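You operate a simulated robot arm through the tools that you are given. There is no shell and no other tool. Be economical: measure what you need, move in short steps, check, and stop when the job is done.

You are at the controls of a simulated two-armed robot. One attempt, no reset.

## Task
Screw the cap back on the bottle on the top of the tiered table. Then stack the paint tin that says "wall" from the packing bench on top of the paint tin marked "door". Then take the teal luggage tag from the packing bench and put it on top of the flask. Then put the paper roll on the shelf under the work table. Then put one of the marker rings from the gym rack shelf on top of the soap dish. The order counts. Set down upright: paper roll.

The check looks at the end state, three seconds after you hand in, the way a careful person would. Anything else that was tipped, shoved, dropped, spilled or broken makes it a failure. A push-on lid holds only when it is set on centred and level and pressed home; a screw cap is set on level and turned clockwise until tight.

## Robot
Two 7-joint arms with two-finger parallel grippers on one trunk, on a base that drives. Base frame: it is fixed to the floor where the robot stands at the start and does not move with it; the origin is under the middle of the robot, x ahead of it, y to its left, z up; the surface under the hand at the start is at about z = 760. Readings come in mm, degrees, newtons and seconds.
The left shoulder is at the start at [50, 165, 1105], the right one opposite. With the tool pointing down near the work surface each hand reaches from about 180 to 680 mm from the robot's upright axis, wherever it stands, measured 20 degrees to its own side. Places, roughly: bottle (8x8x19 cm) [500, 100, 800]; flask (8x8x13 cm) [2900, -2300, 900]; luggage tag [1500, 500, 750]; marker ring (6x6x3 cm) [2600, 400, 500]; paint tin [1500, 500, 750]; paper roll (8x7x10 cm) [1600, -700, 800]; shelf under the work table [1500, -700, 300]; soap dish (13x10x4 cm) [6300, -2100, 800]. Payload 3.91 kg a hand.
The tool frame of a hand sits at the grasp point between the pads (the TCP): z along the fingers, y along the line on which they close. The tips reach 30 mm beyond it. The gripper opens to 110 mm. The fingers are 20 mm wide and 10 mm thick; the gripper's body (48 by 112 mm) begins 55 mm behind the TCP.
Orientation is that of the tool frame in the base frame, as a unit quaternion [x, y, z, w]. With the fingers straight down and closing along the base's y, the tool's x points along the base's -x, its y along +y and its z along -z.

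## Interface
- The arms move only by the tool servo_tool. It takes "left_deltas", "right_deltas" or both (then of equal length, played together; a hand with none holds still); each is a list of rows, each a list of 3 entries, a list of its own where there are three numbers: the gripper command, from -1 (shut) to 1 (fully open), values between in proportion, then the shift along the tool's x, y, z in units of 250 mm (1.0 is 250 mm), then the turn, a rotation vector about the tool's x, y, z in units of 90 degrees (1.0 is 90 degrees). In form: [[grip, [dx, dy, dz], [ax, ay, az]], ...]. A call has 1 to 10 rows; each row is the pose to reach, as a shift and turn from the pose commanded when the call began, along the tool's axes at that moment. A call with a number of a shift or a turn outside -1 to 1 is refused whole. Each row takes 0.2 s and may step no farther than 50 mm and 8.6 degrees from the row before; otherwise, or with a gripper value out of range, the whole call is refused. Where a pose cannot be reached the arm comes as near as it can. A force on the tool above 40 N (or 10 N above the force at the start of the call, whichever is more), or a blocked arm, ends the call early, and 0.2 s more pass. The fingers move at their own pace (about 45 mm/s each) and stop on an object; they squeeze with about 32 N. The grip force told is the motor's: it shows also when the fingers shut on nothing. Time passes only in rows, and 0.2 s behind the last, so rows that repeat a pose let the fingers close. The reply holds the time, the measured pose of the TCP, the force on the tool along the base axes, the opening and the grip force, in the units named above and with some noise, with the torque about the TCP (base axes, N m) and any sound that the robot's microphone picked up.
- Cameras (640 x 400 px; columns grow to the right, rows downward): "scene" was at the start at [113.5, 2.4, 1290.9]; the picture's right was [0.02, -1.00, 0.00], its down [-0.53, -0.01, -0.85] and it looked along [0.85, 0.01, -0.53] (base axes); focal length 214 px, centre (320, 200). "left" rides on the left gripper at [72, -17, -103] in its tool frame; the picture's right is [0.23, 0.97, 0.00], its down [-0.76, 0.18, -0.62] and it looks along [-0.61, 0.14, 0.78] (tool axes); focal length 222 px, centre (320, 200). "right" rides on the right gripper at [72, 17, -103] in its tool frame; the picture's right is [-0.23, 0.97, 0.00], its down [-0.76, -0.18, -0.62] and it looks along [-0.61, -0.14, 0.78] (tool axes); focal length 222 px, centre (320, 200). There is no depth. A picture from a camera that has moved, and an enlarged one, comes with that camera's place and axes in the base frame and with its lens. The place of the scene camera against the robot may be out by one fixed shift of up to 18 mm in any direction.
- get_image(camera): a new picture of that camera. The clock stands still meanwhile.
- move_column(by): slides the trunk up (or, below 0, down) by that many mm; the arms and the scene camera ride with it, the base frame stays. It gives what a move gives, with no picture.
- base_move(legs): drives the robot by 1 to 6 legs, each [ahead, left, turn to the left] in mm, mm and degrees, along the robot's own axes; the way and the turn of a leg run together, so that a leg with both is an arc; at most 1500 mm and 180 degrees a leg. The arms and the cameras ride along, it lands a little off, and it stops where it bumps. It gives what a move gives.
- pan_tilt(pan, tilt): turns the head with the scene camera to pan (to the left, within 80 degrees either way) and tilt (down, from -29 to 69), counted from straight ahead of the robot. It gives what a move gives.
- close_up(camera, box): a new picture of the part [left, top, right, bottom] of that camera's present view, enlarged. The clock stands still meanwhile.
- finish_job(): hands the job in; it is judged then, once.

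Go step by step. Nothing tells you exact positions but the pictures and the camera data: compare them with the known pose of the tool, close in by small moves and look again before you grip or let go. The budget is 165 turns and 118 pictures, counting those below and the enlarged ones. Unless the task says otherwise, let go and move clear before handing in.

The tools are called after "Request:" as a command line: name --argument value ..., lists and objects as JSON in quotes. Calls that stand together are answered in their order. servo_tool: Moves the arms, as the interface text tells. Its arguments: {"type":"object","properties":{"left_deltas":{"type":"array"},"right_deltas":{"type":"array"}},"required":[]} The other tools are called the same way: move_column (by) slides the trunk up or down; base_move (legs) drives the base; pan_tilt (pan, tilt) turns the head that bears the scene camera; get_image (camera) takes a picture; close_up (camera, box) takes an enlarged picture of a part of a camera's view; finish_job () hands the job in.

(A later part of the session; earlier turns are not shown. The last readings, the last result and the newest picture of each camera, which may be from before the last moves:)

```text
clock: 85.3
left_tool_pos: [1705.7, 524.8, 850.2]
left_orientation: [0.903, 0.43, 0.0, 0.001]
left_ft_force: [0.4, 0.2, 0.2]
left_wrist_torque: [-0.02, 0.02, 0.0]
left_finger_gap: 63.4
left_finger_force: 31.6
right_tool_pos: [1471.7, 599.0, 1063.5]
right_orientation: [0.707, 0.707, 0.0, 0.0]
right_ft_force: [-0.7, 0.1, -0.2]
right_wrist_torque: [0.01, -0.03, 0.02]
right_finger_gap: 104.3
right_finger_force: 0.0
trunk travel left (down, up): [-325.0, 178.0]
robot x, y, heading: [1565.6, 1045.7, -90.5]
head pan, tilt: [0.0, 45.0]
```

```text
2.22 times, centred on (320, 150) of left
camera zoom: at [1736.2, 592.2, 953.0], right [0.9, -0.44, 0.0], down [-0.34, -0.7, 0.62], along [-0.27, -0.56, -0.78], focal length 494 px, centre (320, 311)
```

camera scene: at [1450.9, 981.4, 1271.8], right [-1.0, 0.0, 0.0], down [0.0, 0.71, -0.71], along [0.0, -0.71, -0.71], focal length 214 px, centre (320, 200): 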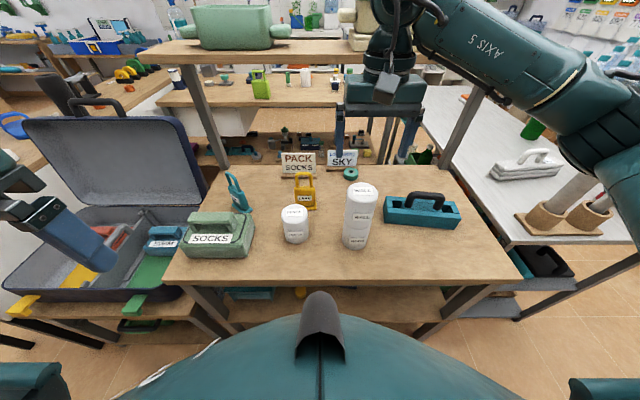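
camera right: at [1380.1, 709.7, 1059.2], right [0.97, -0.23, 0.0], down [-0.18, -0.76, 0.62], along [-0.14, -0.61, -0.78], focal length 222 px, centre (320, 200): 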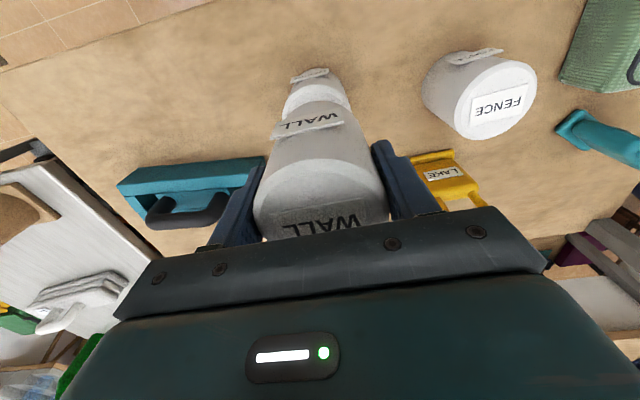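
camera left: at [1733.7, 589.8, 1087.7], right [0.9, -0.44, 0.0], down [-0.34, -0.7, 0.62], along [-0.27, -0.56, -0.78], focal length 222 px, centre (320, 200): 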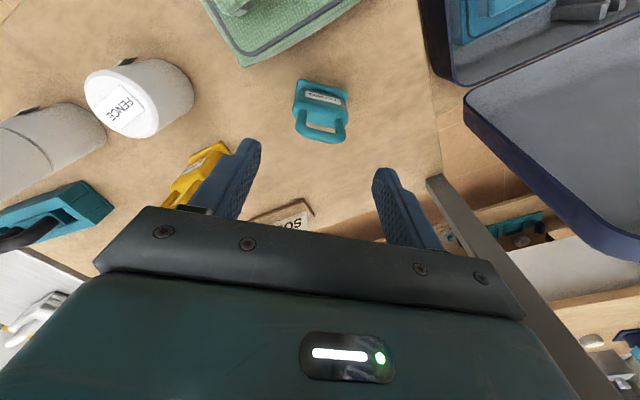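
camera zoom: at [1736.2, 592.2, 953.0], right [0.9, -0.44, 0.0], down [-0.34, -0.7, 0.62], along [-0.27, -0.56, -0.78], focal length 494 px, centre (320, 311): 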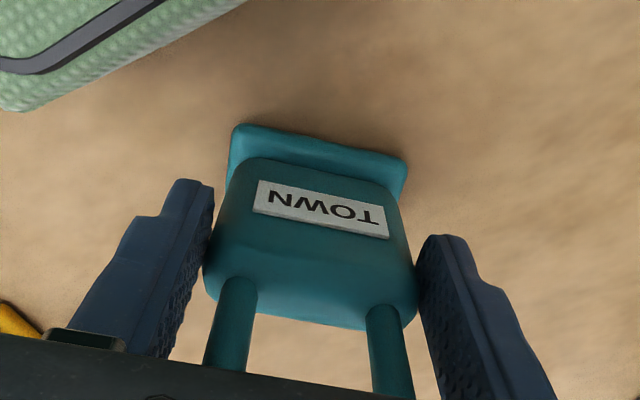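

The tag is gripped. I'm lifting it and pulling both hands in toward the robot.

Request:
servo_tool --left_deltas '[[-1, [0, 0, -0.1], [0, 0, 0]], [-1, [0, 0, -0.25], [0, 0, 0]], [-1, [0, 0, -0.4], [0, 0, 0]], [-1, [0, 0, -0.56], [0, 0, 0]], [-1, [0, 0, -0.72], [0, 0, 0]], [-1, [0.1, -0.06, -0.8], [0, 0, -0.06]], [-1, [0.25, -0.12, -0.8], [0, 0, -0.14]], [-1, [0.4, -0.18, -0.8], [0, 0, -0.22]], [-1, [0.54, -0.25, -0.8], [0, 0, -0.3]], [-1, [0.68, -0.3, -0.8], [0, 0, -0.38]]]' --right_deltas '[[0.5, [0, 0, 0], [0, 0, 0]], [0.5, [0, 0, -0.1], [0, 0, 0]], [0.5, [0, 0, -0.2], [0, 0, 0]], [0.5, [0.1, 0, -0.2], [0, 0, 0]], [0.5, [0.2, 0, -0.2], [0, 0, 0]], [0.5, [0.3, 0, -0.2], [0, 0, 0]], [0.5, [0.4, 0, -0.2], [0, 0, 0]], [0.5, [0.5, -0.05, -0.2], [0, 0, 0]], [0.5, [0.55, -0.1, -0.2], [0, 0, 0]], [0.5, [0.6, -0.15, -0.2], [0, 0, 0]]]'

Request:
get_image --camera "scene"

```text
clock: 87.5
left_tool_pos: [1754.5, 703.3, 1049.6]
left_orientation: [0.736, 0.677, 0.0, -0.001]
left_ft_force: [0.4, 0.1, -1.5]
left_wrist_torque: [0.02, -0.01, 0.03]
left_finger_gap: 63.0
left_finger_force: 32.6
right_tool_pos: [1434.5, 750.0, 1114.7]
right_orientation: [0.707, 0.707, 0.0, 0.0]
right_ft_force: [0.2, 0.5, 0.0]
right_wrist_torque: [0.0, 0.03, 0.01]
right_finger_gap: 82.5
right_finger_force: 0.1
trunk travel left (down, up): [-325.0, 178.0]
robot x, y, heading: [1569.6, 1051.1, -90.3]
head pan, tilt: [0.0, 45.0]
```

```text
55 pictures are left
camera scene: at [1560.9, 941.1, 1271.8], right [-1.0, 0.0, 0.0], down [0.0, 0.71, -0.71], along [0.0, -0.71, -0.71], focal length 214 px, centre (320, 200)
```

scene: 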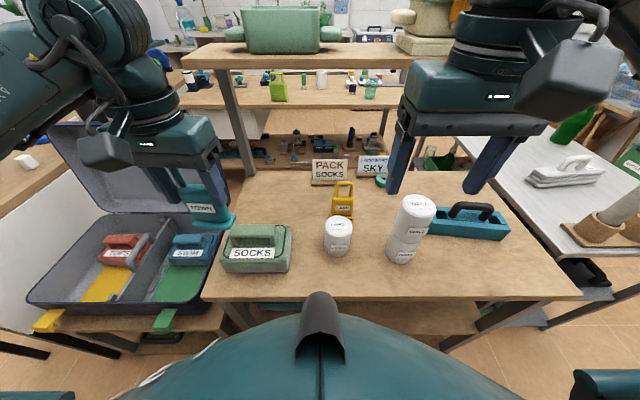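

The tag is held and the stack is intact. I'm backing away, turning to face +x and surveying the room.

Request:
base_move --legs '[[-200, 0, 0], [0, 0, 90]]'

Request:
pan_tilt --pan -30 --tilt 20

Request:
get_image --camera "scene"

```text
clock: 92.9
left_tool_pos: [1915.4, 1434.6, 1048.5]
left_orientation: [0.047, 0.999, -0.001, 0.0]
left_ft_force: [-0.6, -0.4, 0.4]
left_wrist_torque: [0.0, 0.03, 0.0]
left_finger_gap: 63.3
left_finger_force: 31.7
right_tool_pos: [1866.9, 1115.1, 1113.6]
right_orientation: [0.006, 1.0, -0.001, 0.0]
right_ft_force: [-0.2, 0.5, 0.0]
right_wrist_torque: [-0.03, 0.02, 0.01]
right_finger_gap: 82.6
right_finger_force: 0.0
trunk travel left (down, up): [-325.0, 178.0]
robot x, y, heading: [1568.9, 1252.2, -0.7]
head pan, tilt: [0.0, 45.0]
```

```text
clock: 93.9
left_tool_pos: [1915.4, 1435.3, 1048.8]
left_orientation: [0.047, 0.999, -0.001, 0.0]
left_ft_force: [0.0, -0.5, -0.7]
left_wrist_torque: [-0.01, 0.01, -0.02]
left_finger_gap: 63.2
left_finger_force: 32.3
right_tool_pos: [1866.9, 1115.3, 1113.5]
right_orientation: [0.005, 1.0, 0.0, 0.0]
right_ft_force: [0.3, -0.7, 0.9]
right_wrist_torque: [0.02, -0.01, 0.04]
right_finger_gap: 82.6
right_finger_force: 0.0
trunk travel left (down, up): [-325.0, 178.0]
robot x, y, heading: [1567.3, 1253.8, -1.1]
head pan, tilt: [-30.0, 20.0]
```

```text
54 pictures are left
camera scene: at [1671.3, 1204.0, 1310.3], right [-0.51, -0.86, 0.0], down [-0.29, 0.17, -0.94], along [0.81, -0.48, -0.34], focal length 214 px, centre (320, 200)
```

scene: 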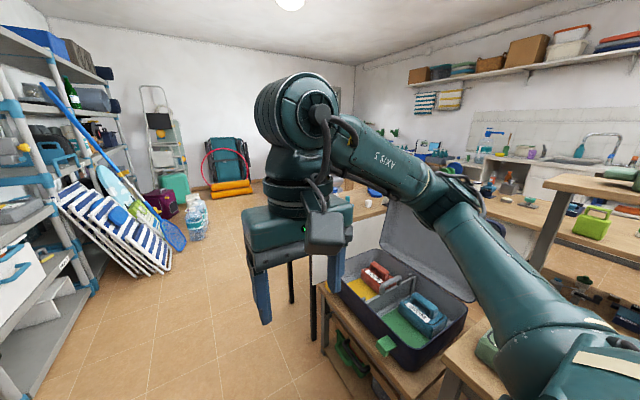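

The left aisle is clear ahead. I'm driving 1 m forward and looking right toward the flask and gym rack.

Request:
base_move --legs '[[1100, 50, 0]]'

Request:
pan_tilt --pan -72 --tilt 22

Request:
get_image --camera "scene"

```text
clock: 99.5
left_tool_pos: [3006.9, 1473.2, 1048.3]
left_orientation: [0.046, 0.999, -0.001, 0.0]
left_ft_force: [1.1, -0.6, -0.9]
left_wrist_torque: [-0.02, 0.0, 0.01]
left_finger_gap: 63.3
left_finger_force: 31.1
right_tool_pos: [2958.7, 1153.8, 1114.7]
right_orientation: [0.003, 1.0, 0.0, 0.0]
right_ft_force: [-0.2, -0.3, -0.4]
right_wrist_torque: [0.01, 0.0, -0.01]
right_finger_gap: 82.6
right_finger_force: 0.1
trunk travel left (down, up): [-325.0, 178.0]
robot x, y, heading: [2658.7, 1287.3, -0.6]
head pan, tilt: [-30.0, 20.0]
```

```text
clock: 100.6
left_tool_pos: [3007.0, 1473.3, 1048.2]
left_orientation: [0.045, 0.999, 0.0, 0.0]
left_ft_force: [0.3, 0.5, -0.8]
left_wrist_torque: [-0.05, 0.01, -0.01]
left_finger_gap: 63.5
left_finger_force: 31.5
right_tool_pos: [2958.4, 1154.2, 1114.4]
right_orientation: [0.002, 1.0, 0.001, 0.0]
right_ft_force: [-0.6, 0.1, -0.1]
right_wrist_torque: [0.03, -0.01, -0.04]
right_finger_gap: 82.3
right_finger_force: 0.2
trunk travel left (down, up): [-325.0, 178.0]
robot x, y, heading: [2657.6, 1289.1, -0.6]
head pan, tilt: [-72.0, 22.0]
```

```text
53 pictures are left
camera scene: at [2710.6, 1200.5, 1307.2], right [-0.95, -0.3, 0.0], down [-0.11, 0.36, -0.93], along [0.28, -0.88, -0.37], focal length 214 px, centre (320, 200)
```

scene: 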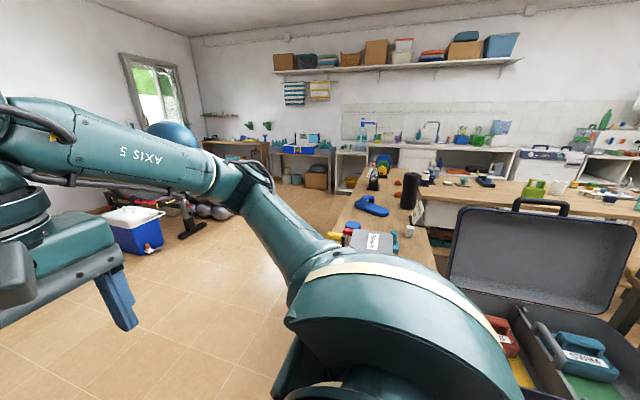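

A wide floor lane runs at x about 3300–4300 toward the counter. I'm driving along it toward the flask.

Request:
base_move --legs '[[840, 0, 0], [0, 0, -89.5], [1400, 0, 0], [1000, 0, 0]]'

Request:
pan_tilt --pan -15 --tilt 22

Request:
get_image --camera "scene"

```text
clock: 120.3
left_tool_pos: [3636.3, -1472.5, 1049.4]
left_orientation: [0.742, 0.67, 0.0, -0.001]
left_ft_force: [1.0, 0.9, -0.5]
left_wrist_torque: [0.05, 0.02, -0.02]
left_finger_gap: 63.4
left_finger_force: 32.5
right_tool_pos: [3316.7, -1422.0, 1113.9]
right_orientation: [0.713, 0.701, 0.0, 0.0]
right_ft_force: [-0.2, -0.1, 0.1]
right_wrist_torque: [0.0, 0.01, -0.01]
right_finger_gap: 82.4
right_finger_force: 0.1
trunk travel left (down, up): [-325.0, 178.0]
robot x, y, heading: [3454.7, -1122.7, -91.2]
head pan, tilt: [-72.0, 22.0]
```

```text
clock: 121.5
left_tool_pos: [3636.7, -1471.8, 1048.7]
left_orientation: [0.742, 0.671, -0.001, 0.0]
left_ft_force: [0.4, -0.1, -0.8]
left_wrist_torque: [-0.03, -0.01, 0.01]
left_finger_gap: 63.0
left_finger_force: 31.9
right_tool_pos: [3317.3, -1421.3, 1113.6]
right_orientation: [0.712, 0.702, 0.0, 0.0]
right_ft_force: [0.0, 0.3, 0.1]
right_wrist_torque: [0.02, 0.0, -0.04]
right_finger_gap: 82.7
right_finger_force: 0.0
trunk travel left (down, up): [-325.0, 178.0]
robot x, y, heading: [3454.9, -1123.4, -91.0]
head pan, tilt: [-15.0, 22.0]
```

```text
52 pictures are left
camera scene: at [3423.2, -1240.7, 1307.2], right [-0.96, 0.28, 0.0], down [0.1, 0.36, -0.93], along [-0.26, -0.89, -0.37], focal length 214 px, centre (320, 200)
```

scene: 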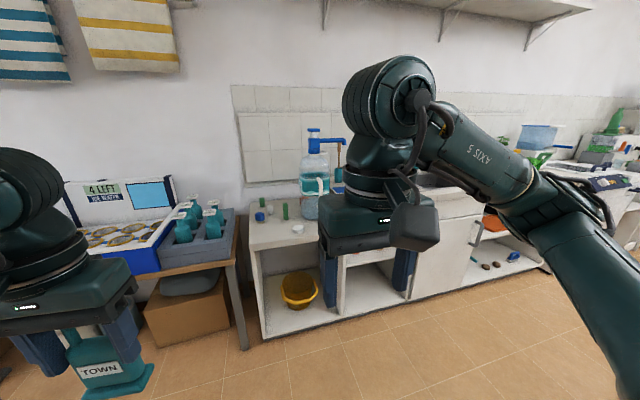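

The flask should be behind the right hand from here. I'm sliding 600 mm to the robot's right for a view.

Request:
base_move --legs '[[100, -630, 1]]'

Request:
pan_tilt --pan 8 --tilt 25

Request:
get_image --camera "scene"

```text
clock: 125.2
left_tool_pos: [3289.3, -1529.0, 1048.2]
left_orientation: [0.741, 0.672, 0.0, -0.001]
left_ft_force: [0.0, 0.5, -0.7]
left_wrist_torque: [-0.04, 0.0, 0.0]
left_finger_gap: 63.1
left_finger_force: 32.5
right_tool_pos: [2968.7, -1478.6, 1114.7]
right_orientation: [0.712, 0.702, 0.001, 0.001]
right_ft_force: [0.0, 0.0, 0.5]
right_wrist_torque: [0.01, 0.01, -0.01]
right_finger_gap: 82.7
right_finger_force: 0.0
trunk travel left (down, up): [-325.0, 178.0]
robot x, y, heading: [3105.4, -1180.3, -90.8]
head pan, tilt: [-15.0, 22.0]
stopped in leg 1: the robot was blocked; the commanded pose is now the measured one
```

```text
clock: 126.1
left_tool_pos: [3288.0, -1529.8, 1047.1]
left_orientation: [0.741, 0.672, -0.001, -0.001]
left_ft_force: [0.1, -0.5, -1.4]
left_wrist_torque: [0.02, -0.01, -0.01]
left_finger_gap: 63.3
left_finger_force: 31.9
right_tool_pos: [2969.0, -1480.4, 1113.9]
right_orientation: [0.711, 0.703, 0.0, -0.001]
right_ft_force: [-0.2, 0.0, 0.4]
right_wrist_torque: [0.02, -0.02, 0.0]
right_finger_gap: 82.4
right_finger_force: 0.0
trunk travel left (down, up): [-325.0, 178.0]
robot x, y, heading: [3102.5, -1181.4, -91.0]
head pan, tilt: [8.0, 25.0]
```

```text
51 pictures are left
camera scene: at [3111.0, -1300.1, 1302.3], right [-0.99, -0.12, 0.0], down [-0.05, 0.42, -0.91], along [0.11, -0.9, -0.42], focal length 214 px, centre (320, 200)
```

scene: 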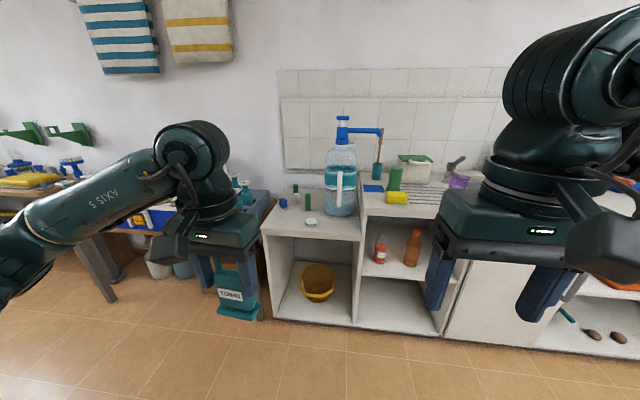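

The base bumped something on its right. I'll look there and zoom on the flask candidates.

Request:
close_up --camera "scene" --box '[260, 110, 480, 250]'

Request:
pan_tilt --pan -80 --tilt 45

Request:
get_image --camera "scene"

```text
2.86 times, centred on (370, 180) of scene
camera zoom: at [3111.0, -1300.1, 1302.3], right [-0.99, -0.12, 0.0], down [-0.05, 0.42, -0.91], along [0.11, -0.9, -0.42], focal length 613 px, centre (177, 257)
```

zoom: 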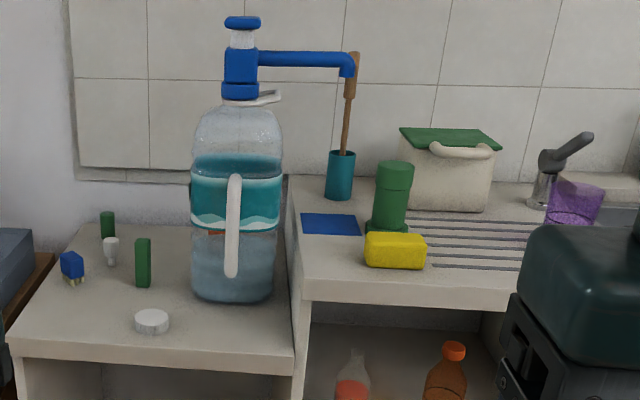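

```text
clock: 127.7
left_tool_pos: [3287.7, -1529.1, 1047.6]
left_orientation: [0.74, 0.672, 0.0, -0.001]
left_ft_force: [0.4, 0.7, -0.8]
left_wrist_torque: [0.0, -0.04, 0.0]
left_finger_gap: 63.4
left_finger_force: 31.9
right_tool_pos: [2969.0, -1478.5, 1114.4]
right_orientation: [0.712, 0.703, -0.001, 0.001]
right_ft_force: [-0.3, -0.2, -0.4]
right_wrist_torque: [0.0, -0.02, -0.02]
right_finger_gap: 82.4
right_finger_force: 0.2
trunk travel left (down, up): [-325.0, 178.0]
robot x, y, heading: [3105.0, -1179.6, -91.0]
head pan, tilt: [-80.0, 45.0]
```

```text
49 pictures are left
camera scene: at [3019.4, -1221.6, 1271.7], right [-0.16, 0.99, 0.0], down [0.7, 0.11, -0.71], along [-0.7, -0.11, -0.71], focal length 214 px, centre (320, 200)
```

scene: 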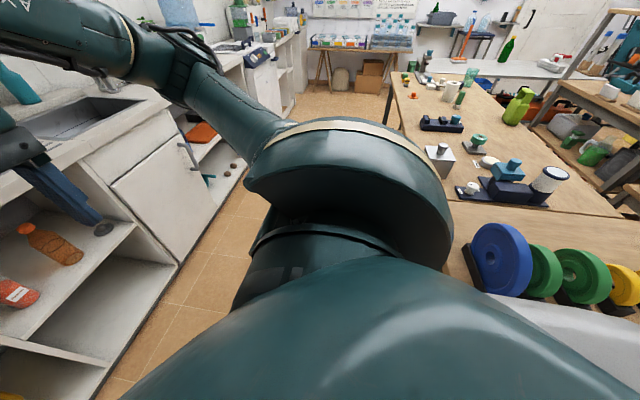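

The robot bumped the plate table behind its right side, and that table looks undisturbed. The flask is the green thermos at about [2875, -2300], so I'm moving ahead before sliding right.

Request:
base_move --legs '[[400, 20, 1], [0, -320, 0]]'

Request:
pan_tilt --pan 5 --tilt 32

Request:
get_image --camera "scene"

```text
clock: 133.2
left_tool_pos: [2989.2, -1929.7, 1048.4]
left_orientation: [0.734, 0.68, 0.0, 0.0]
left_ft_force: [0.3, -0.9, 0.3]
left_wrist_torque: [-0.01, 0.0, 0.0]
left_finger_gap: 63.3
left_finger_force: 31.9
right_tool_pos: [2670.7, -1886.3, 1114.1]
right_orientation: [0.705, 0.709, 0.001, -0.001]
right_ft_force: [-0.5, -0.1, -0.2]
right_wrist_torque: [0.01, -0.01, 0.0]
right_finger_gap: 82.4
right_finger_force: 0.1
trunk travel left (down, up): [-325.0, 178.0]
robot x, y, heading: [2803.7, -1584.1, -89.8]
head pan, tilt: [-80.0, 45.0]
```

```text
clock: 134.8
left_tool_pos: [2991.8, -1930.0, 1048.1]
left_orientation: [0.734, 0.679, 0.0, -0.001]
left_ft_force: [-0.5, 0.0, -1.0]
left_wrist_torque: [0.03, -0.02, -0.01]
left_finger_gap: 63.3
left_finger_force: 32.3
right_tool_pos: [2670.1, -1886.0, 1113.8]
right_orientation: [0.706, 0.709, 0.0, 0.0]
right_ft_force: [0.3, -0.9, 0.1]
right_wrist_torque: [0.0, -0.02, 0.02]
right_finger_gap: 82.4
right_finger_force: 0.1
trunk travel left (down, up): [-325.0, 178.0]
robot x, y, heading: [2804.6, -1586.1, -89.7]
head pan, tilt: [5.0, 32.0]
```

```text
48 pictures are left
camera scene: at [2804.9, -1702.3, 1291.2], right [-1.0, -0.09, 0.0], down [-0.05, 0.53, -0.85], along [0.08, -0.84, -0.53], focal length 214 px, centre (320, 200)
```

scene: 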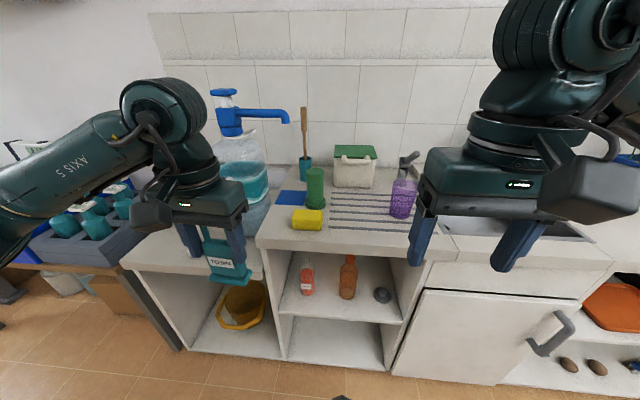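

By triangulation the flask stands at about [2880, -2270] with its top near z = 1028. I'm raising the trunk for reach, then moving ahead and right.

Request:
move_column --by 170

Request:
base_move --legs '[[130, -80, 0]]'

Request:
pan_tilt --pan 10 --tilt 45

Request:
get_image --camera "scene"

Request:
get_image --camera "left"

```text
clock: 136.7
left_tool_pos: [2991.6, -1929.7, 1219.5]
left_orientation: [0.734, 0.679, 0.0, -0.001]
left_ft_force: [-0.5, 0.2, -0.5]
left_wrist_torque: [0.05, -0.01, -0.03]
left_finger_gap: 63.4
left_finger_force: 31.9
right_tool_pos: [2671.3, -1886.1, 1284.1]
right_orientation: [0.706, 0.708, 0.0, 0.001]
right_ft_force: [0.4, 0.8, -0.1]
right_wrist_torque: [-0.02, -0.01, 0.0]
right_finger_gap: 82.5
right_finger_force: 0.1
trunk travel left (down, up): [-495.0, 8.0]
robot x, y, heading: [2800.9, -1585.8, -89.8]
head pan, tilt: [5.0, 32.0]
```

```text
clock: 138.1
left_tool_pos: [2912.7, -2061.7, 1218.0]
left_orientation: [0.734, 0.679, 0.0, 0.0]
left_ft_force: [0.6, 0.0, -0.9]
left_wrist_torque: [0.0, -0.03, -0.02]
left_finger_gap: 63.5
left_finger_force: 31.9
right_tool_pos: [2592.1, -2018.9, 1283.7]
right_orientation: [0.705, 0.709, 0.001, 0.001]
right_ft_force: [-0.2, -0.4, -0.2]
right_wrist_torque: [0.03, 0.01, 0.01]
right_finger_gap: 82.5
right_finger_force: 0.1
trunk travel left (down, up): [-495.0, 8.0]
robot x, y, heading: [2721.9, -1713.5, -89.8]
head pan, tilt: [5.0, 32.0]
```

```text
clock: 138.9
left_tool_pos: [2913.2, -2061.6, 1218.2]
left_orientation: [0.734, 0.679, 0.0, -0.001]
left_ft_force: [0.2, 0.1, -0.4]
left_wrist_torque: [-0.01, -0.01, -0.01]
left_finger_gap: 63.1
left_finger_force: 32.3
right_tool_pos: [2592.2, -2018.4, 1284.5]
right_orientation: [0.705, 0.71, 0.0, 0.0]
right_ft_force: [0.9, 0.0, -0.1]
right_wrist_torque: [0.02, -0.02, -0.02]
right_finger_gap: 82.5
right_finger_force: 0.0
trunk travel left (down, up): [-495.0, 8.0]
robot x, y, heading: [2723.3, -1715.2, -90.0]
head pan, tilt: [10.0, 45.0]
```

```text
47 pictures are left
camera scene: at [2732.8, -1824.8, 1441.8], right [-0.98, -0.18, 0.0], down [-0.13, 0.7, -0.71], along [0.13, -0.7, -0.71], focal length 214 px, centre (320, 200)
```

scene: 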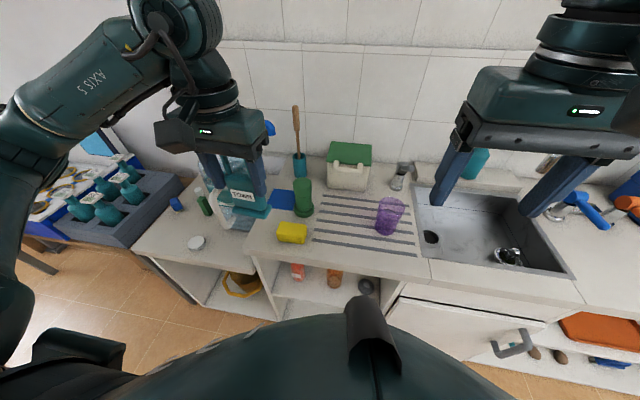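

```text
46 pictures are left
camera left: at [2901.1, -1987.3, 1321.3], right [0.99, 0.15, 0.0], down [0.12, -0.77, 0.62], along [0.09, -0.62, -0.78], focal length 222 px, centre (320, 200)
```

left: 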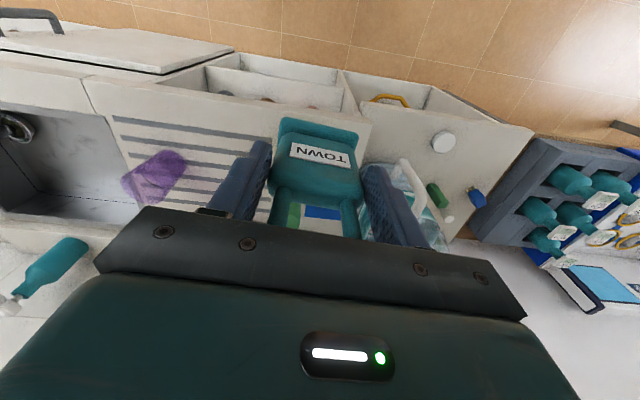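

The flask is ahead, with the jug's spout to its left at about [2953, -2313, 1178]. I'm rotating the hand 61° so its body stays clear of the spout, and approaching partway.

Request:
servo_tool --left_deltas '[[-1, [0, 0, 0], [0, 0, -0.085]], [-1, [-0.04, 0, 0], [0, 0, -0.17]], [-1, [-0.09, 0, 0.02], [0, 0, -0.255]], [-1, [-0.16, -0.01, 0.04], [0, 0, -0.34]], [-1, [-0.24, -0.02, 0.06], [0, 0, -0.425]], [-1, [-0.32, -0.03, 0.08], [0, 0, -0.51]], [-1, [-0.4, -0.04, 0.1], [0, 0, -0.595]], [-1, [-0.48, -0.05, 0.12], [0, 0, -0.68]], [-1, [-0.5, -0.055, 0.12], [0, 0, -0.68]], [-1, [-0.5, -0.055, 0.12], [0, 0, -0.68]]]'

Request:
get_image --camera "left"

Request:
close_up --camera "scene" --box '[200, 80, 380, 260]'

```text
clock: 141.1
left_tool_pos: [2890.6, -2185.3, 1187.4]
left_orientation: [0.287, 0.958, -0.001, -0.002]
left_ft_force: [-0.1, -0.1, -0.3]
left_wrist_torque: [-0.02, -0.02, 0.02]
left_finger_gap: 63.3
left_finger_force: 32.0
right_tool_pos: [2592.7, -2017.9, 1284.8]
right_orientation: [0.704, 0.71, 0.0, 0.0]
right_ft_force: [-0.1, -0.3, 0.6]
right_wrist_torque: [-0.02, 0.0, -0.04]
right_finger_gap: 82.5
right_finger_force: 0.1
trunk travel left (down, up): [-495.0, 8.0]
robot x, y, heading: [2723.1, -1718.1, -90.2]
head pan, tilt: [10.0, 45.0]
```

```text
45 pictures are left
camera left: at [2818.9, -2159.3, 1291.4], right [0.34, 0.94, 0.0], down [0.74, -0.27, 0.62], along [0.58, -0.21, -0.78], focal length 222 px, centre (320, 200)
```

left: 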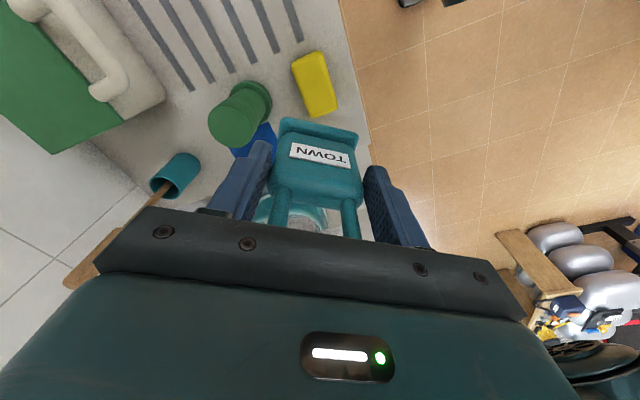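

```text
2.22 times, centred on (290, 170) of scene
camera zoom: at [2732.7, -1825.1, 1441.7], right [-0.98, -0.18, 0.0], down [-0.13, 0.7, -0.71], along [0.13, -0.7, -0.71], focal length 477 px, centre (387, 267)
```

zoom: 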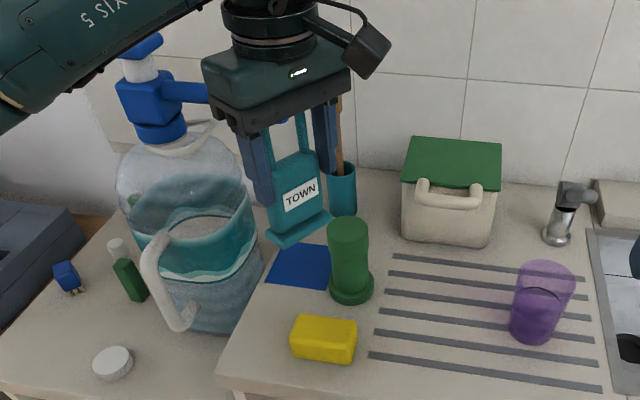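

By the left camera the flask is at about [2870, -2287]. I'm moving above it with about 30 mm of clearance and checking again.

Request:
servo_tool --left_deltas '[[-1, [-0.04, -0.12, 0], [0, 0, 0]], [-1, [-0.08, -0.25, 0.05], [0, 0, 0]], [-1, [-0.127, -0.379, 0.1], [0, 0, 0]], [-1, [-0.127, -0.379, 0.13], [0, 0, 0]], [-1, [-0.127, -0.379, 0.13], [0, 0, 0]]]'

Request:
close_up --camera "left" --box '[220, 60, 420, 240]'

Request:
close_up --camera "scene" --box '[260, 120, 350, 220]'

```text
clock: 142.3
left_tool_pos: [2862.7, -2283.3, 1156.4]
left_orientation: [0.287, 0.958, 0.0, -0.001]
left_ft_force: [0.0, -0.6, 0.0]
left_wrist_torque: [-0.04, 0.01, -0.05]
left_finger_gap: 63.6
left_finger_force: 32.1
right_tool_pos: [2591.8, -2018.8, 1284.1]
right_orientation: [0.705, 0.71, 0.001, 0.001]
right_ft_force: [0.3, 0.3, -0.2]
right_wrist_torque: [0.02, 0.01, 0.01]
right_finger_gap: 82.5
right_finger_force: 0.1
trunk travel left (down, up): [-495.0, 8.0]
robot x, y, heading: [2721.1, -1714.7, -90.0]
head pan, tilt: [10.0, 45.0]
```

```text
2.22 times, centred on (320, 150) of left
camera zoom: at [2792.5, -2256.0, 1258.4], right [0.35, 0.94, 0.0], down [0.73, -0.27, 0.62], along [0.58, -0.22, -0.78], focal length 494 px, centre (320, 311)
```

zoom: 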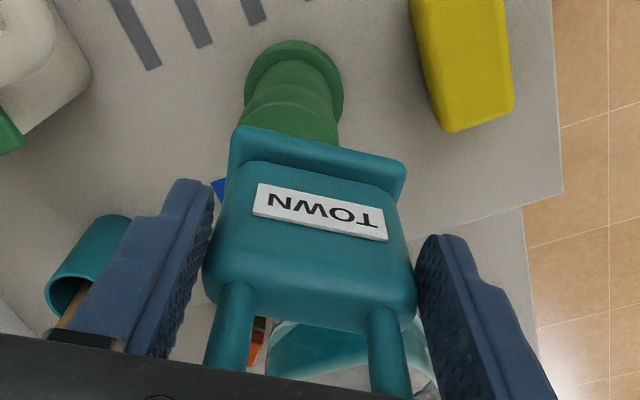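

```text
4.00 times, centred on (305, 170) of scene
camera zoom: at [2732.4, -1825.2, 1441.7], right [-0.98, -0.18, 0.0], down [-0.13, 0.7, -0.71], along [0.13, -0.7, -0.71], focal length 858 px, centre (380, 320)
```

zoom: 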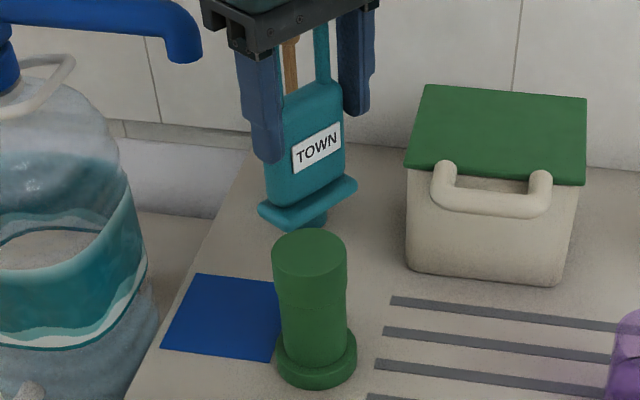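

Combining both cameras, the flask axis is at about [2876, -2307] with its top near 1005. The tag therefore needs +4 mm in x and -17 mm in y. I'm adjusting, lowering some and re-checking.

Request:
servo_tool --left_deltas '[[-1, [-0.051, -0.048, 0.0], [0, 0, 0]], [-1, [-0.051, -0.048, 0.07], [0, 0, 0]], [-1, [-0.051, -0.048, 0.13], [0, 0, 0]], [-1, [-0.051, -0.048, 0.13], [0, 0, 0]]]'

Request:
close_up --camera "left" --box '[220, 60, 420, 240]'

Request:
close_up --camera "scene" --box '[260, 120, 350, 220]'

```text
clock: 143.3
left_tool_pos: [2867.3, -2298.1, 1124.2]
left_orientation: [0.286, 0.958, 0.0, -0.001]
left_ft_force: [0.4, 0.2, 0.0]
left_wrist_torque: [-0.01, -0.01, 0.01]
left_finger_gap: 63.3
left_finger_force: 31.8
right_tool_pos: [2593.1, -2017.4, 1283.4]
right_orientation: [0.705, 0.709, 0.0, 0.0]
right_ft_force: [-1.0, 0.3, 0.1]
right_wrist_torque: [-0.02, 0.01, 0.0]
right_finger_gap: 82.6
right_finger_force: 0.0
trunk travel left (down, up): [-495.0, 8.0]
robot x, y, heading: [2720.9, -1715.7, -89.6]
head pan, tilt: [10.0, 45.0]
```

```text
2.22 times, centred on (320, 150) of left
camera zoom: at [2796.8, -2272.8, 1226.3], right [0.35, 0.94, 0.0], down [0.74, -0.27, 0.62], along [0.58, -0.22, -0.78], focal length 494 px, centre (320, 311)
```

zoom: 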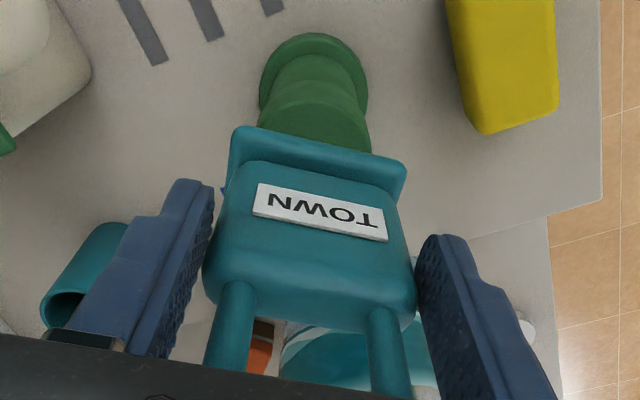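

```text
4.00 times, centred on (305, 170) of scene
camera zoom: at [2732.7, -1824.9, 1441.7], right [-0.98, -0.18, 0.0], down [-0.13, 0.7, -0.71], along [0.13, -0.7, -0.71], focal length 858 px, centre (380, 320)
```

zoom: 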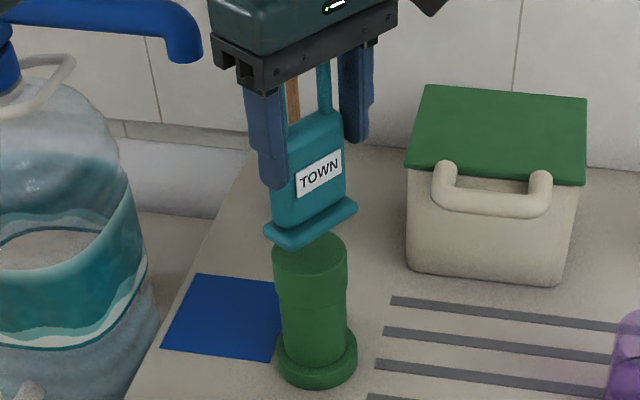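

Almost aligned. I'm nudging about 5 mm and lowering slowly toward contact.

Request:
servo_tool --left_deltas '[[-1, [-0.019, -0.004, 0.0], [0, 0, 0]], [-1, [-0.019, -0.004, 0.04], [0, 0, 0]], [-1, [-0.019, -0.004, 0.06], [0, 0, 0]], [-1, [-0.019, -0.004, 0.07], [0, 0, 0]], [-1, [-0.019, -0.004, 0.078], [0, 0, 0]], [-1, [-0.019, -0.004, 0.084], [0, 0, 0]], [-1, [-0.019, -0.004, 0.09], [0, 0, 0]]]'

Request:
close_up --camera "scene" --box '[260, 120, 350, 220]'

```text
clock: 144.9
left_tool_pos: [2871.2, -2302.9, 1101.3]
left_orientation: [0.287, 0.958, 0.0, -0.001]
left_ft_force: [-1.3, -0.1, -0.3]
left_wrist_torque: [-0.02, 0.02, 0.0]
left_finger_gap: 63.2
left_finger_force: 31.6
right_tool_pos: [2593.0, -2019.2, 1284.2]
right_orientation: [0.705, 0.709, 0.0, 0.001]
right_ft_force: [-0.3, 0.8, 0.3]
right_wrist_torque: [0.01, 0.01, -0.02]
right_finger_gap: 82.6
right_finger_force: 0.1
trunk travel left (down, up): [-495.0, 8.0]
robot x, y, heading: [2723.5, -1718.2, -89.8]
head pan, tilt: [10.0, 45.0]
```

```text
4.00 times, centred on (305, 170) of scene
camera zoom: at [2732.7, -1825.0, 1441.7], right [-0.98, -0.18, 0.0], down [-0.13, 0.7, -0.71], along [0.13, -0.7, -0.71], focal length 858 px, centre (380, 320)
```

zoom: 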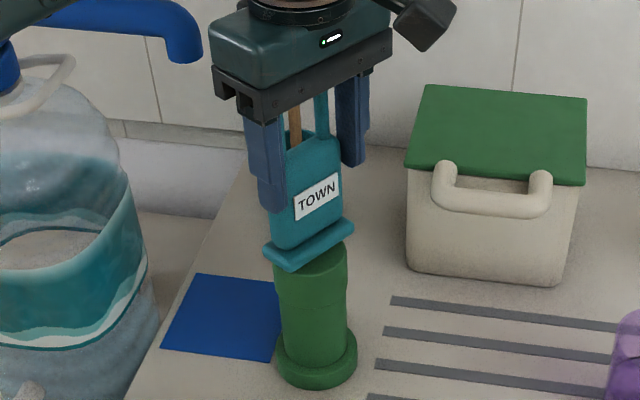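

Request:
servo_tool --left_deltas '[[-1, [0, 0, 0.015], [0, 0, 0]], [-1, [0, 0, 0.025], [0, 0, 0]], [-1, [0, 0, 0.033], [0, 0, 0]], [-1, [0, 0, 0.04], [0, 0, 0]], [-1, [0, 0, 0.047], [0, 0, 0]]]'

Request:
close_up --camera "scene" --box '[260, 120, 350, 220]'

Request:
close_up --camera "left" --box '[220, 60, 420, 240]'

```text
clock: 146.1
left_tool_pos: [2870.7, -2301.6, 1093.0]
left_orientation: [0.287, 0.958, -0.004, -0.001]
left_ft_force: [0.4, -1.7, 23.4]
left_wrist_torque: [-0.07, -0.22, 0.0]
left_finger_gap: 63.9
left_finger_force: 31.8
right_tool_pos: [2592.3, -2016.6, 1284.7]
right_orientation: [0.705, 0.709, 0.0, 0.001]
right_ft_force: [-0.2, 0.1, 0.0]
right_wrist_torque: [-0.03, 0.01, 0.02]
right_finger_gap: 82.5
right_finger_force: 0.2
trunk travel left (down, up): [-495.0, 8.0]
robot x, y, heading: [2722.0, -1714.0, -89.8]
head pan, tilt: [10.0, 45.0]
```

```text
4.00 times, centred on (305, 170) of scene
camera zoom: at [2732.0, -1822.6, 1442.2], right [-0.98, -0.18, 0.0], down [-0.12, 0.69, -0.71], along [0.13, -0.7, -0.71], focal length 858 px, centre (380, 320)
```

zoom: 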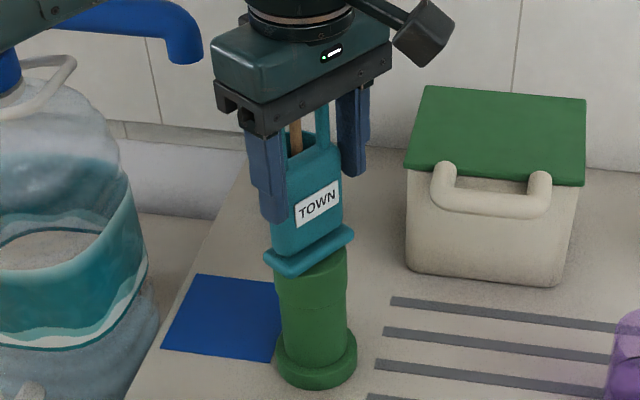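

```text
2.22 times, centred on (320, 150) of left
camera zoom: at [2800.3, -2274.9, 1195.6], right [0.34, 0.94, -0.01], down [0.74, -0.27, 0.62], along [0.58, -0.22, -0.78], focal length 494 px, centre (320, 311)
```

zoom: 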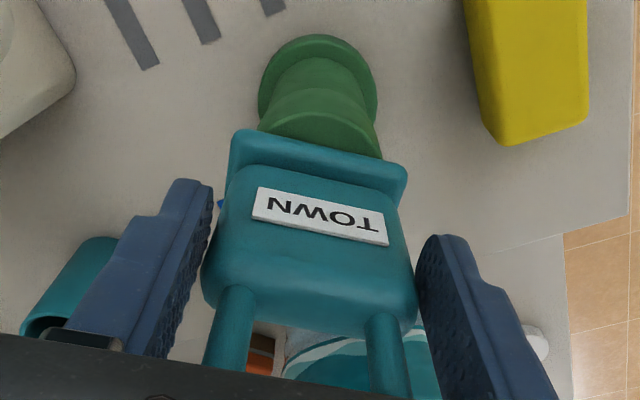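

Contact, and the tag sits centred on the flask's lid. I'm relieving the pressure and opening slowly.

Request:
servo_tool --left_deltas '[[-1, [0, 0, -0.012], [0, 0, 0]], [-1, [0, 0, -0.012], [0, 0, 0]], [0.2, [0, 0, -0.012], [0, 0, 0]], [0.4, [0, 0, -0.012], [0, 0, 0]], [0.6, [0, 0, -0.012], [0, 0, 0]], [0.6, [0, 0, -0.012], [0, 0, 0]]]'

Request:
close_up --camera "scene" --box '[260, 120, 350, 220]'

```text
clock: 147.5
left_tool_pos: [2871.8, -2303.5, 1091.5]
left_orientation: [0.287, 0.958, 0.0, -0.001]
left_ft_force: [-0.4, -1.0, 0.6]
left_wrist_torque: [0.0, 0.0, 0.01]
left_finger_gap: 88.0
left_finger_force: 0.1
right_tool_pos: [2592.7, -2018.1, 1284.3]
right_orientation: [0.705, 0.709, 0.0, 0.0]
right_ft_force: [0.0, 0.3, -0.3]
right_wrist_torque: [0.02, 0.01, 0.01]
right_finger_gap: 82.3
right_finger_force: 0.0
trunk travel left (down, up): [-495.0, 8.0]
robot x, y, heading: [2727.1, -1716.9, -89.6]
head pan, tilt: [10.0, 45.0]
```

```text
4.00 times, centred on (305, 170) of scene
camera zoom: at [2732.7, -1825.0, 1441.7], right [-0.98, -0.18, 0.0], down [-0.13, 0.7, -0.71], along [0.13, -0.7, -0.71], focal length 858 px, centre (380, 320)
```

zoom: 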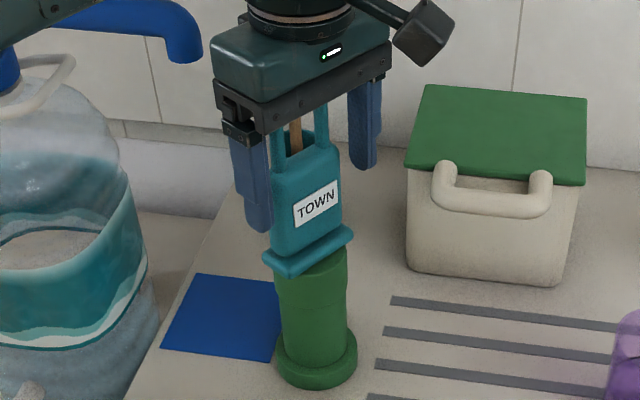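

The tag stands stably. I'm lifting clear and drawing the hand back.

Request:
servo_tool --left_deltas '[[0.7, [0, 0, -0.14], [0, 0, 0]], [0.7, [0, 0, -0.32], [0, 0, 0]], [0.7, [0, 0, -0.5], [0, 0, 0]], [0.7, [0.05, 0.1, -0.5], [0, 0, 0.085]], [0.7, [0.1, 0.2, -0.5], [0, 0, 0.17]], [0.7, [0.15, 0.3, -0.5], [0, 0, 0.255]], [0.7, [0.2, 0.4, -0.5], [0, 0, 0.34]], [0.7, [0.25, 0.5, -0.5], [0, 0, 0.425]], [0.7, [0.31, 0.6, -0.5], [0, 0, 0.51]], [0.7, [0.37, 0.7, -0.5], [0, 0, 0.6]]]'

Request:
get_image --camera "scene"

```text
clock: 149.7
left_tool_pos: [2890.7, -2104.5, 1216.7]
left_orientation: [0.691, 0.723, -0.001, 0.0]
left_ft_force: [0.0, 0.2, -0.5]
left_wrist_torque: [-0.01, 0.01, 0.03]
left_finger_gap: 93.7
left_finger_force: 0.0
right_tool_pos: [2593.0, -2018.7, 1284.0]
right_orientation: [0.705, 0.709, 0.001, 0.0]
right_ft_force: [0.5, -0.3, 0.2]
right_wrist_torque: [-0.03, 0.03, 0.01]
right_finger_gap: 82.4
right_finger_force: 0.1
trunk travel left (down, up): [-495.0, 8.0]
robot x, y, heading: [2721.3, -1714.8, -89.7]
head pan, tilt: [10.0, 45.0]
```

```text
35 pictures are left
camera scene: at [2732.9, -1824.5, 1441.8], right [-0.98, -0.18, 0.0], down [-0.13, 0.7, -0.71], along [0.13, -0.7, -0.71], focal length 214 px, centre (320, 200)
```

scene: 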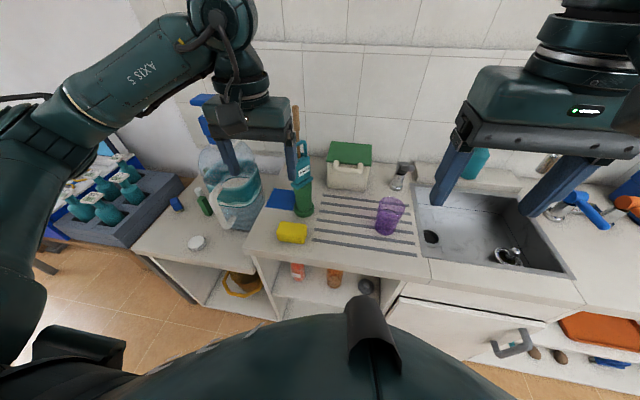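

The tag is on the flask. Next is the paper roll on the work table, at about [1600, -700]. I'm backing off, turning along the aisle, driving to it and facing it.

Request:
base_move --legs '[[-200, 0, 0], [0, 0, -90], [1050, 0, 0], [0, 0, -90]]'

Request:
pan_tilt --pan 0 --tilt 40

Request:
get_image --camera "scene"

```text
clock: 163.9
left_tool_pos: [1510.4, -1115.6, 1216.8]
left_orientation: [0.72, -0.694, 0.001, -0.001]
left_ft_force: [-0.4, 0.0, -0.1]
left_wrist_torque: [-0.01, -0.02, 0.01]
left_finger_gap: 93.7
left_finger_force: 0.0
right_tool_pos: [1806.9, -1206.2, 1283.5]
right_orientation: [-0.706, 0.708, -0.001, 0.0]
right_ft_force: [0.8, -0.1, -0.1]
right_wrist_torque: [-0.03, 0.0, 0.01]
right_finger_gap: 82.5
right_finger_force: 0.0
trunk travel left (down, up): [-495.0, 8.0]
robot x, y, heading: [1677.3, -1506.8, 89.4]
head pan, tilt: [10.0, 45.0]
```

```text
clock: 164.7
left_tool_pos: [1511.2, -1116.0, 1218.1]
left_orientation: [0.719, -0.695, 0.0, -0.001]
left_ft_force: [-1.1, 0.1, -0.4]
left_wrist_torque: [-0.05, 0.02, -0.01]
left_finger_gap: 93.6
left_finger_force: 0.0
right_tool_pos: [1807.5, -1205.5, 1283.5]
right_orientation: [-0.706, 0.708, 0.0, 0.001]
right_ft_force: [0.0, -0.5, -1.4]
right_wrist_torque: [-0.03, -0.03, 0.0]
right_finger_gap: 82.4
right_finger_force: 0.1
trunk travel left (down, up): [-495.0, 8.0]
robot x, y, heading: [1670.5, -1504.8, 89.8]
head pan, tilt: [0.0, 40.0]
```

```text
34 pictures are left
camera scene: at [1668.9, -1390.6, 1449.0], right [1.0, -0.01, 0.0], down [0.0, -0.64, -0.77], along [0.0, 0.77, -0.64], focal length 214 px, centre (320, 200)
```

scene: 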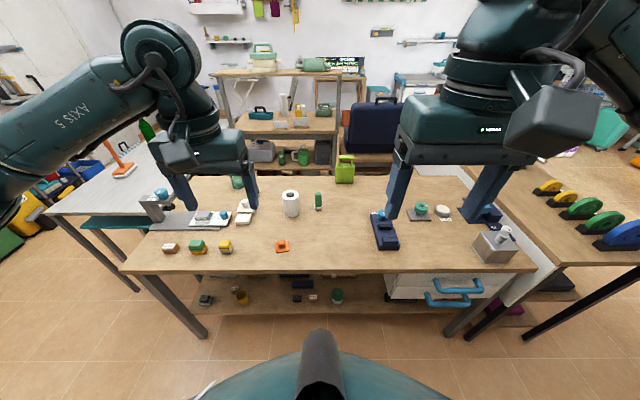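

The paper roll stands at about [1527, -672], and the shelf below has a free spot near x = 1400. I'll grip the roll with the left hand pitched forward, so I can set it on the shelf upright. I'm lowering the trunk and closing in.

Request:
move_column --by -170

Request:
base_move --legs '[[230, 0, 0]]'

Request:
servo_tool --left_deltas '[[1, [0, 0, 0], [0, -0.083, 0]], [1, [0, 0, 0.02], [0, -0.167, 0]], [1, [0, 0, 0.04], [0, -0.25, 0]], [1, [0, 0, 0.08], [0, -0.333, 0]], [1, [0, 0, 0.12], [0, -0.417, 0]], [1, [0, 0, 0.16], [0, -0.5, 0]], [1, [0, 0, 0.2], [0, -0.583, 0]], [1, [0, 0, 0.24], [0, -0.667, 0]], [1, [0, 0, 0.24], [0, -0.667, 0]]]'

Request:
get_image --camera "left"

Request:
pan_tilt --pan 5 --tilt 40

Request:
get_image --camera "scene"

```text
clock: 166.6
left_tool_pos: [1511.3, -1115.5, 1045.9]
left_orientation: [0.72, -0.694, 0.0, -0.001]
left_ft_force: [0.2, 0.7, 0.2]
left_wrist_torque: [0.01, 0.0, 0.01]
left_finger_gap: 93.3
left_finger_force: 0.1
right_tool_pos: [1807.3, -1206.9, 1114.2]
right_orientation: [-0.706, 0.709, 0.0, 0.0]
right_ft_force: [0.1, 0.4, 0.0]
right_wrist_torque: [-0.02, -0.01, 0.0]
right_finger_gap: 82.8
right_finger_force: 0.0
trunk travel left (down, up): [-325.0, 178.0]
robot x, y, heading: [1675.2, -1504.2, 89.8]
head pan, tilt: [0.0, 40.0]
```

```text
clock: 168.3
left_tool_pos: [1513.9, -884.4, 1046.7]
left_orientation: [0.72, -0.694, 0.0, -0.001]
left_ft_force: [0.1, 0.0, 0.2]
left_wrist_torque: [0.02, -0.01, 0.01]
left_finger_gap: 93.3
left_finger_force: 0.1
right_tool_pos: [1808.6, -975.0, 1113.1]
right_orientation: [-0.706, 0.708, 0.0, 0.0]
right_ft_force: [-1.0, 0.6, 0.3]
right_wrist_torque: [-0.01, 0.01, 0.03]
right_finger_gap: 82.6
right_finger_force: 0.1
trunk travel left (down, up): [-325.0, 178.0]
robot x, y, heading: [1671.8, -1272.9, 89.7]
head pan, tilt: [0.0, 40.0]
```

```text
clock: 170.3
left_tool_pos: [1527.0, -852.4, 983.6]
left_orientation: [0.625, -0.6, -0.36, -0.347]
left_ft_force: [-0.8, -0.4, 1.2]
left_wrist_torque: [0.0, 0.0, 0.02]
left_finger_gap: 110.2
left_finger_force: 0.1
left hand out of reach, approached as far as the arm can: row 6, 7, 8, 9
right_tool_pos: [1808.2, -975.7, 1114.0]
right_orientation: [-0.706, 0.708, 0.001, 0.0]
right_ft_force: [-0.5, 0.6, -0.2]
right_wrist_torque: [0.02, 0.0, 0.02]
right_finger_gap: 82.5
right_finger_force: 0.1
trunk travel left (down, up): [-325.0, 178.0]
robot x, y, heading: [1673.1, -1278.5, 89.8]
head pan, tilt: [0.0, 40.0]
```

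```text
33 pictures are left
camera left: at [1548.1, -976.2, 971.9], right [-0.97, -0.15, -0.2], down [-0.17, -0.17, 0.97], along [-0.18, 0.97, 0.13], focal length 222 px, centre (320, 200)
```

left: 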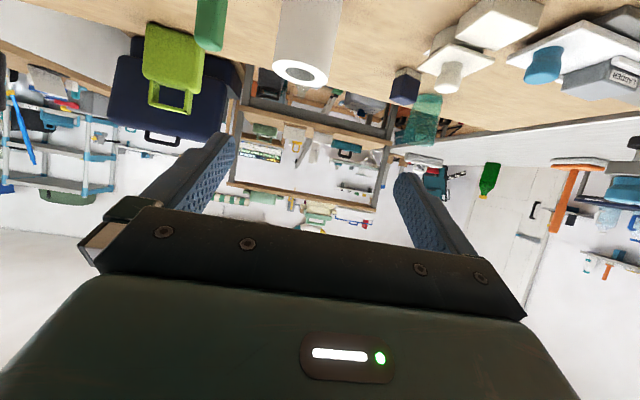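

```text
clock: 171.0
left_tool_pos: [1528.0, -851.9, 982.8]
left_orientation: [0.624, -0.6, -0.36, -0.347]
left_ft_force: [0.0, 0.4, 0.0]
left_wrist_torque: [0.0, 0.02, 0.0]
left_finger_gap: 110.0
left_finger_force: 0.1
right_tool_pos: [1808.2, -975.7, 1114.6]
right_orientation: [-0.706, 0.708, 0.001, 0.0]
right_ft_force: [-0.2, 0.1, -0.4]
right_wrist_torque: [0.0, 0.01, 0.03]
right_finger_gap: 82.4
right_finger_force: 0.1
trunk travel left (down, up): [-325.0, 178.0]
robot x, y, heading: [1674.0, -1278.3, 89.8]
head pan, tilt: [5.0, 40.0]
```

```text
32 pictures are left
camera scene: at [1662.9, -1161.3, 1279.0], right [1.0, 0.08, 0.0], down [0.05, -0.64, -0.77], along [-0.06, 0.76, -0.64], focal length 214 px, centre (320, 200)
```

scene: 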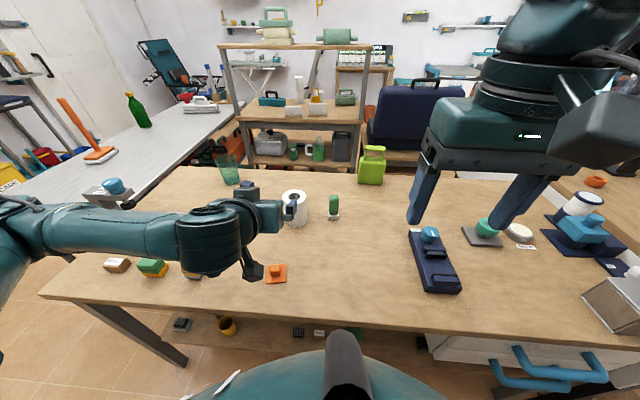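

The roll is ahead of the left hand, at about x 1535–1548, y -665. I'm lowering to a pre-grasp pose in front of it to measure better.

Request:
servo_tool --left_deltas '[[1, [0.07, -0.01, 0.12], [0, 0, 0]], [1, [0.14, -0.02, 0.24], [0, 0, 0]], [1, [0.21, -0.03, 0.36], [0, 0, 0]], [1, [0.28, -0.04, 0.48], [0, 0, 0]], [1, [0.347, -0.054, 0.6], [0, 0, 0]], [1, [0.347, -0.054, 0.6], [0, 0, 0]]]'

Request:
get_image --camera "left"

```text
clock: 172.4
left_tool_pos: [1539.9, -762.7, 835.1]
left_orientation: [0.626, -0.599, -0.36, -0.344]
left_ft_force: [0.6, 0.4, -0.1]
left_wrist_torque: [-0.01, 0.0, -0.01]
left_finger_gap: 110.1
left_finger_force: 0.0
right_tool_pos: [1808.6, -975.9, 1114.7]
right_orientation: [-0.707, 0.707, 0.0, 0.0]
right_ft_force: [-0.1, -0.6, 0.4]
right_wrist_torque: [0.03, 0.02, 0.04]
right_finger_gap: 82.5
right_finger_force: 0.1
trunk travel left (down, up): [-325.0, 178.0]
robot x, y, heading: [1676.2, -1277.2, 89.6]
head pan, tilt: [5.0, 40.0]
```

```text
31 pictures are left
camera left: at [1561.4, -887.3, 823.8], right [-0.97, -0.16, -0.2], down [-0.17, -0.16, 0.97], along [-0.18, 0.97, 0.13], focal length 222 px, centre (320, 200)
```

left: 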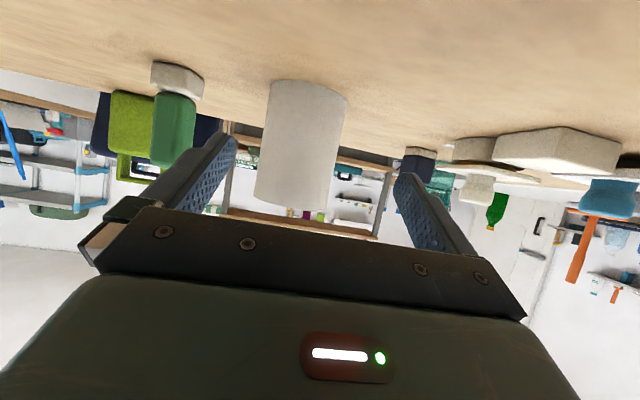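

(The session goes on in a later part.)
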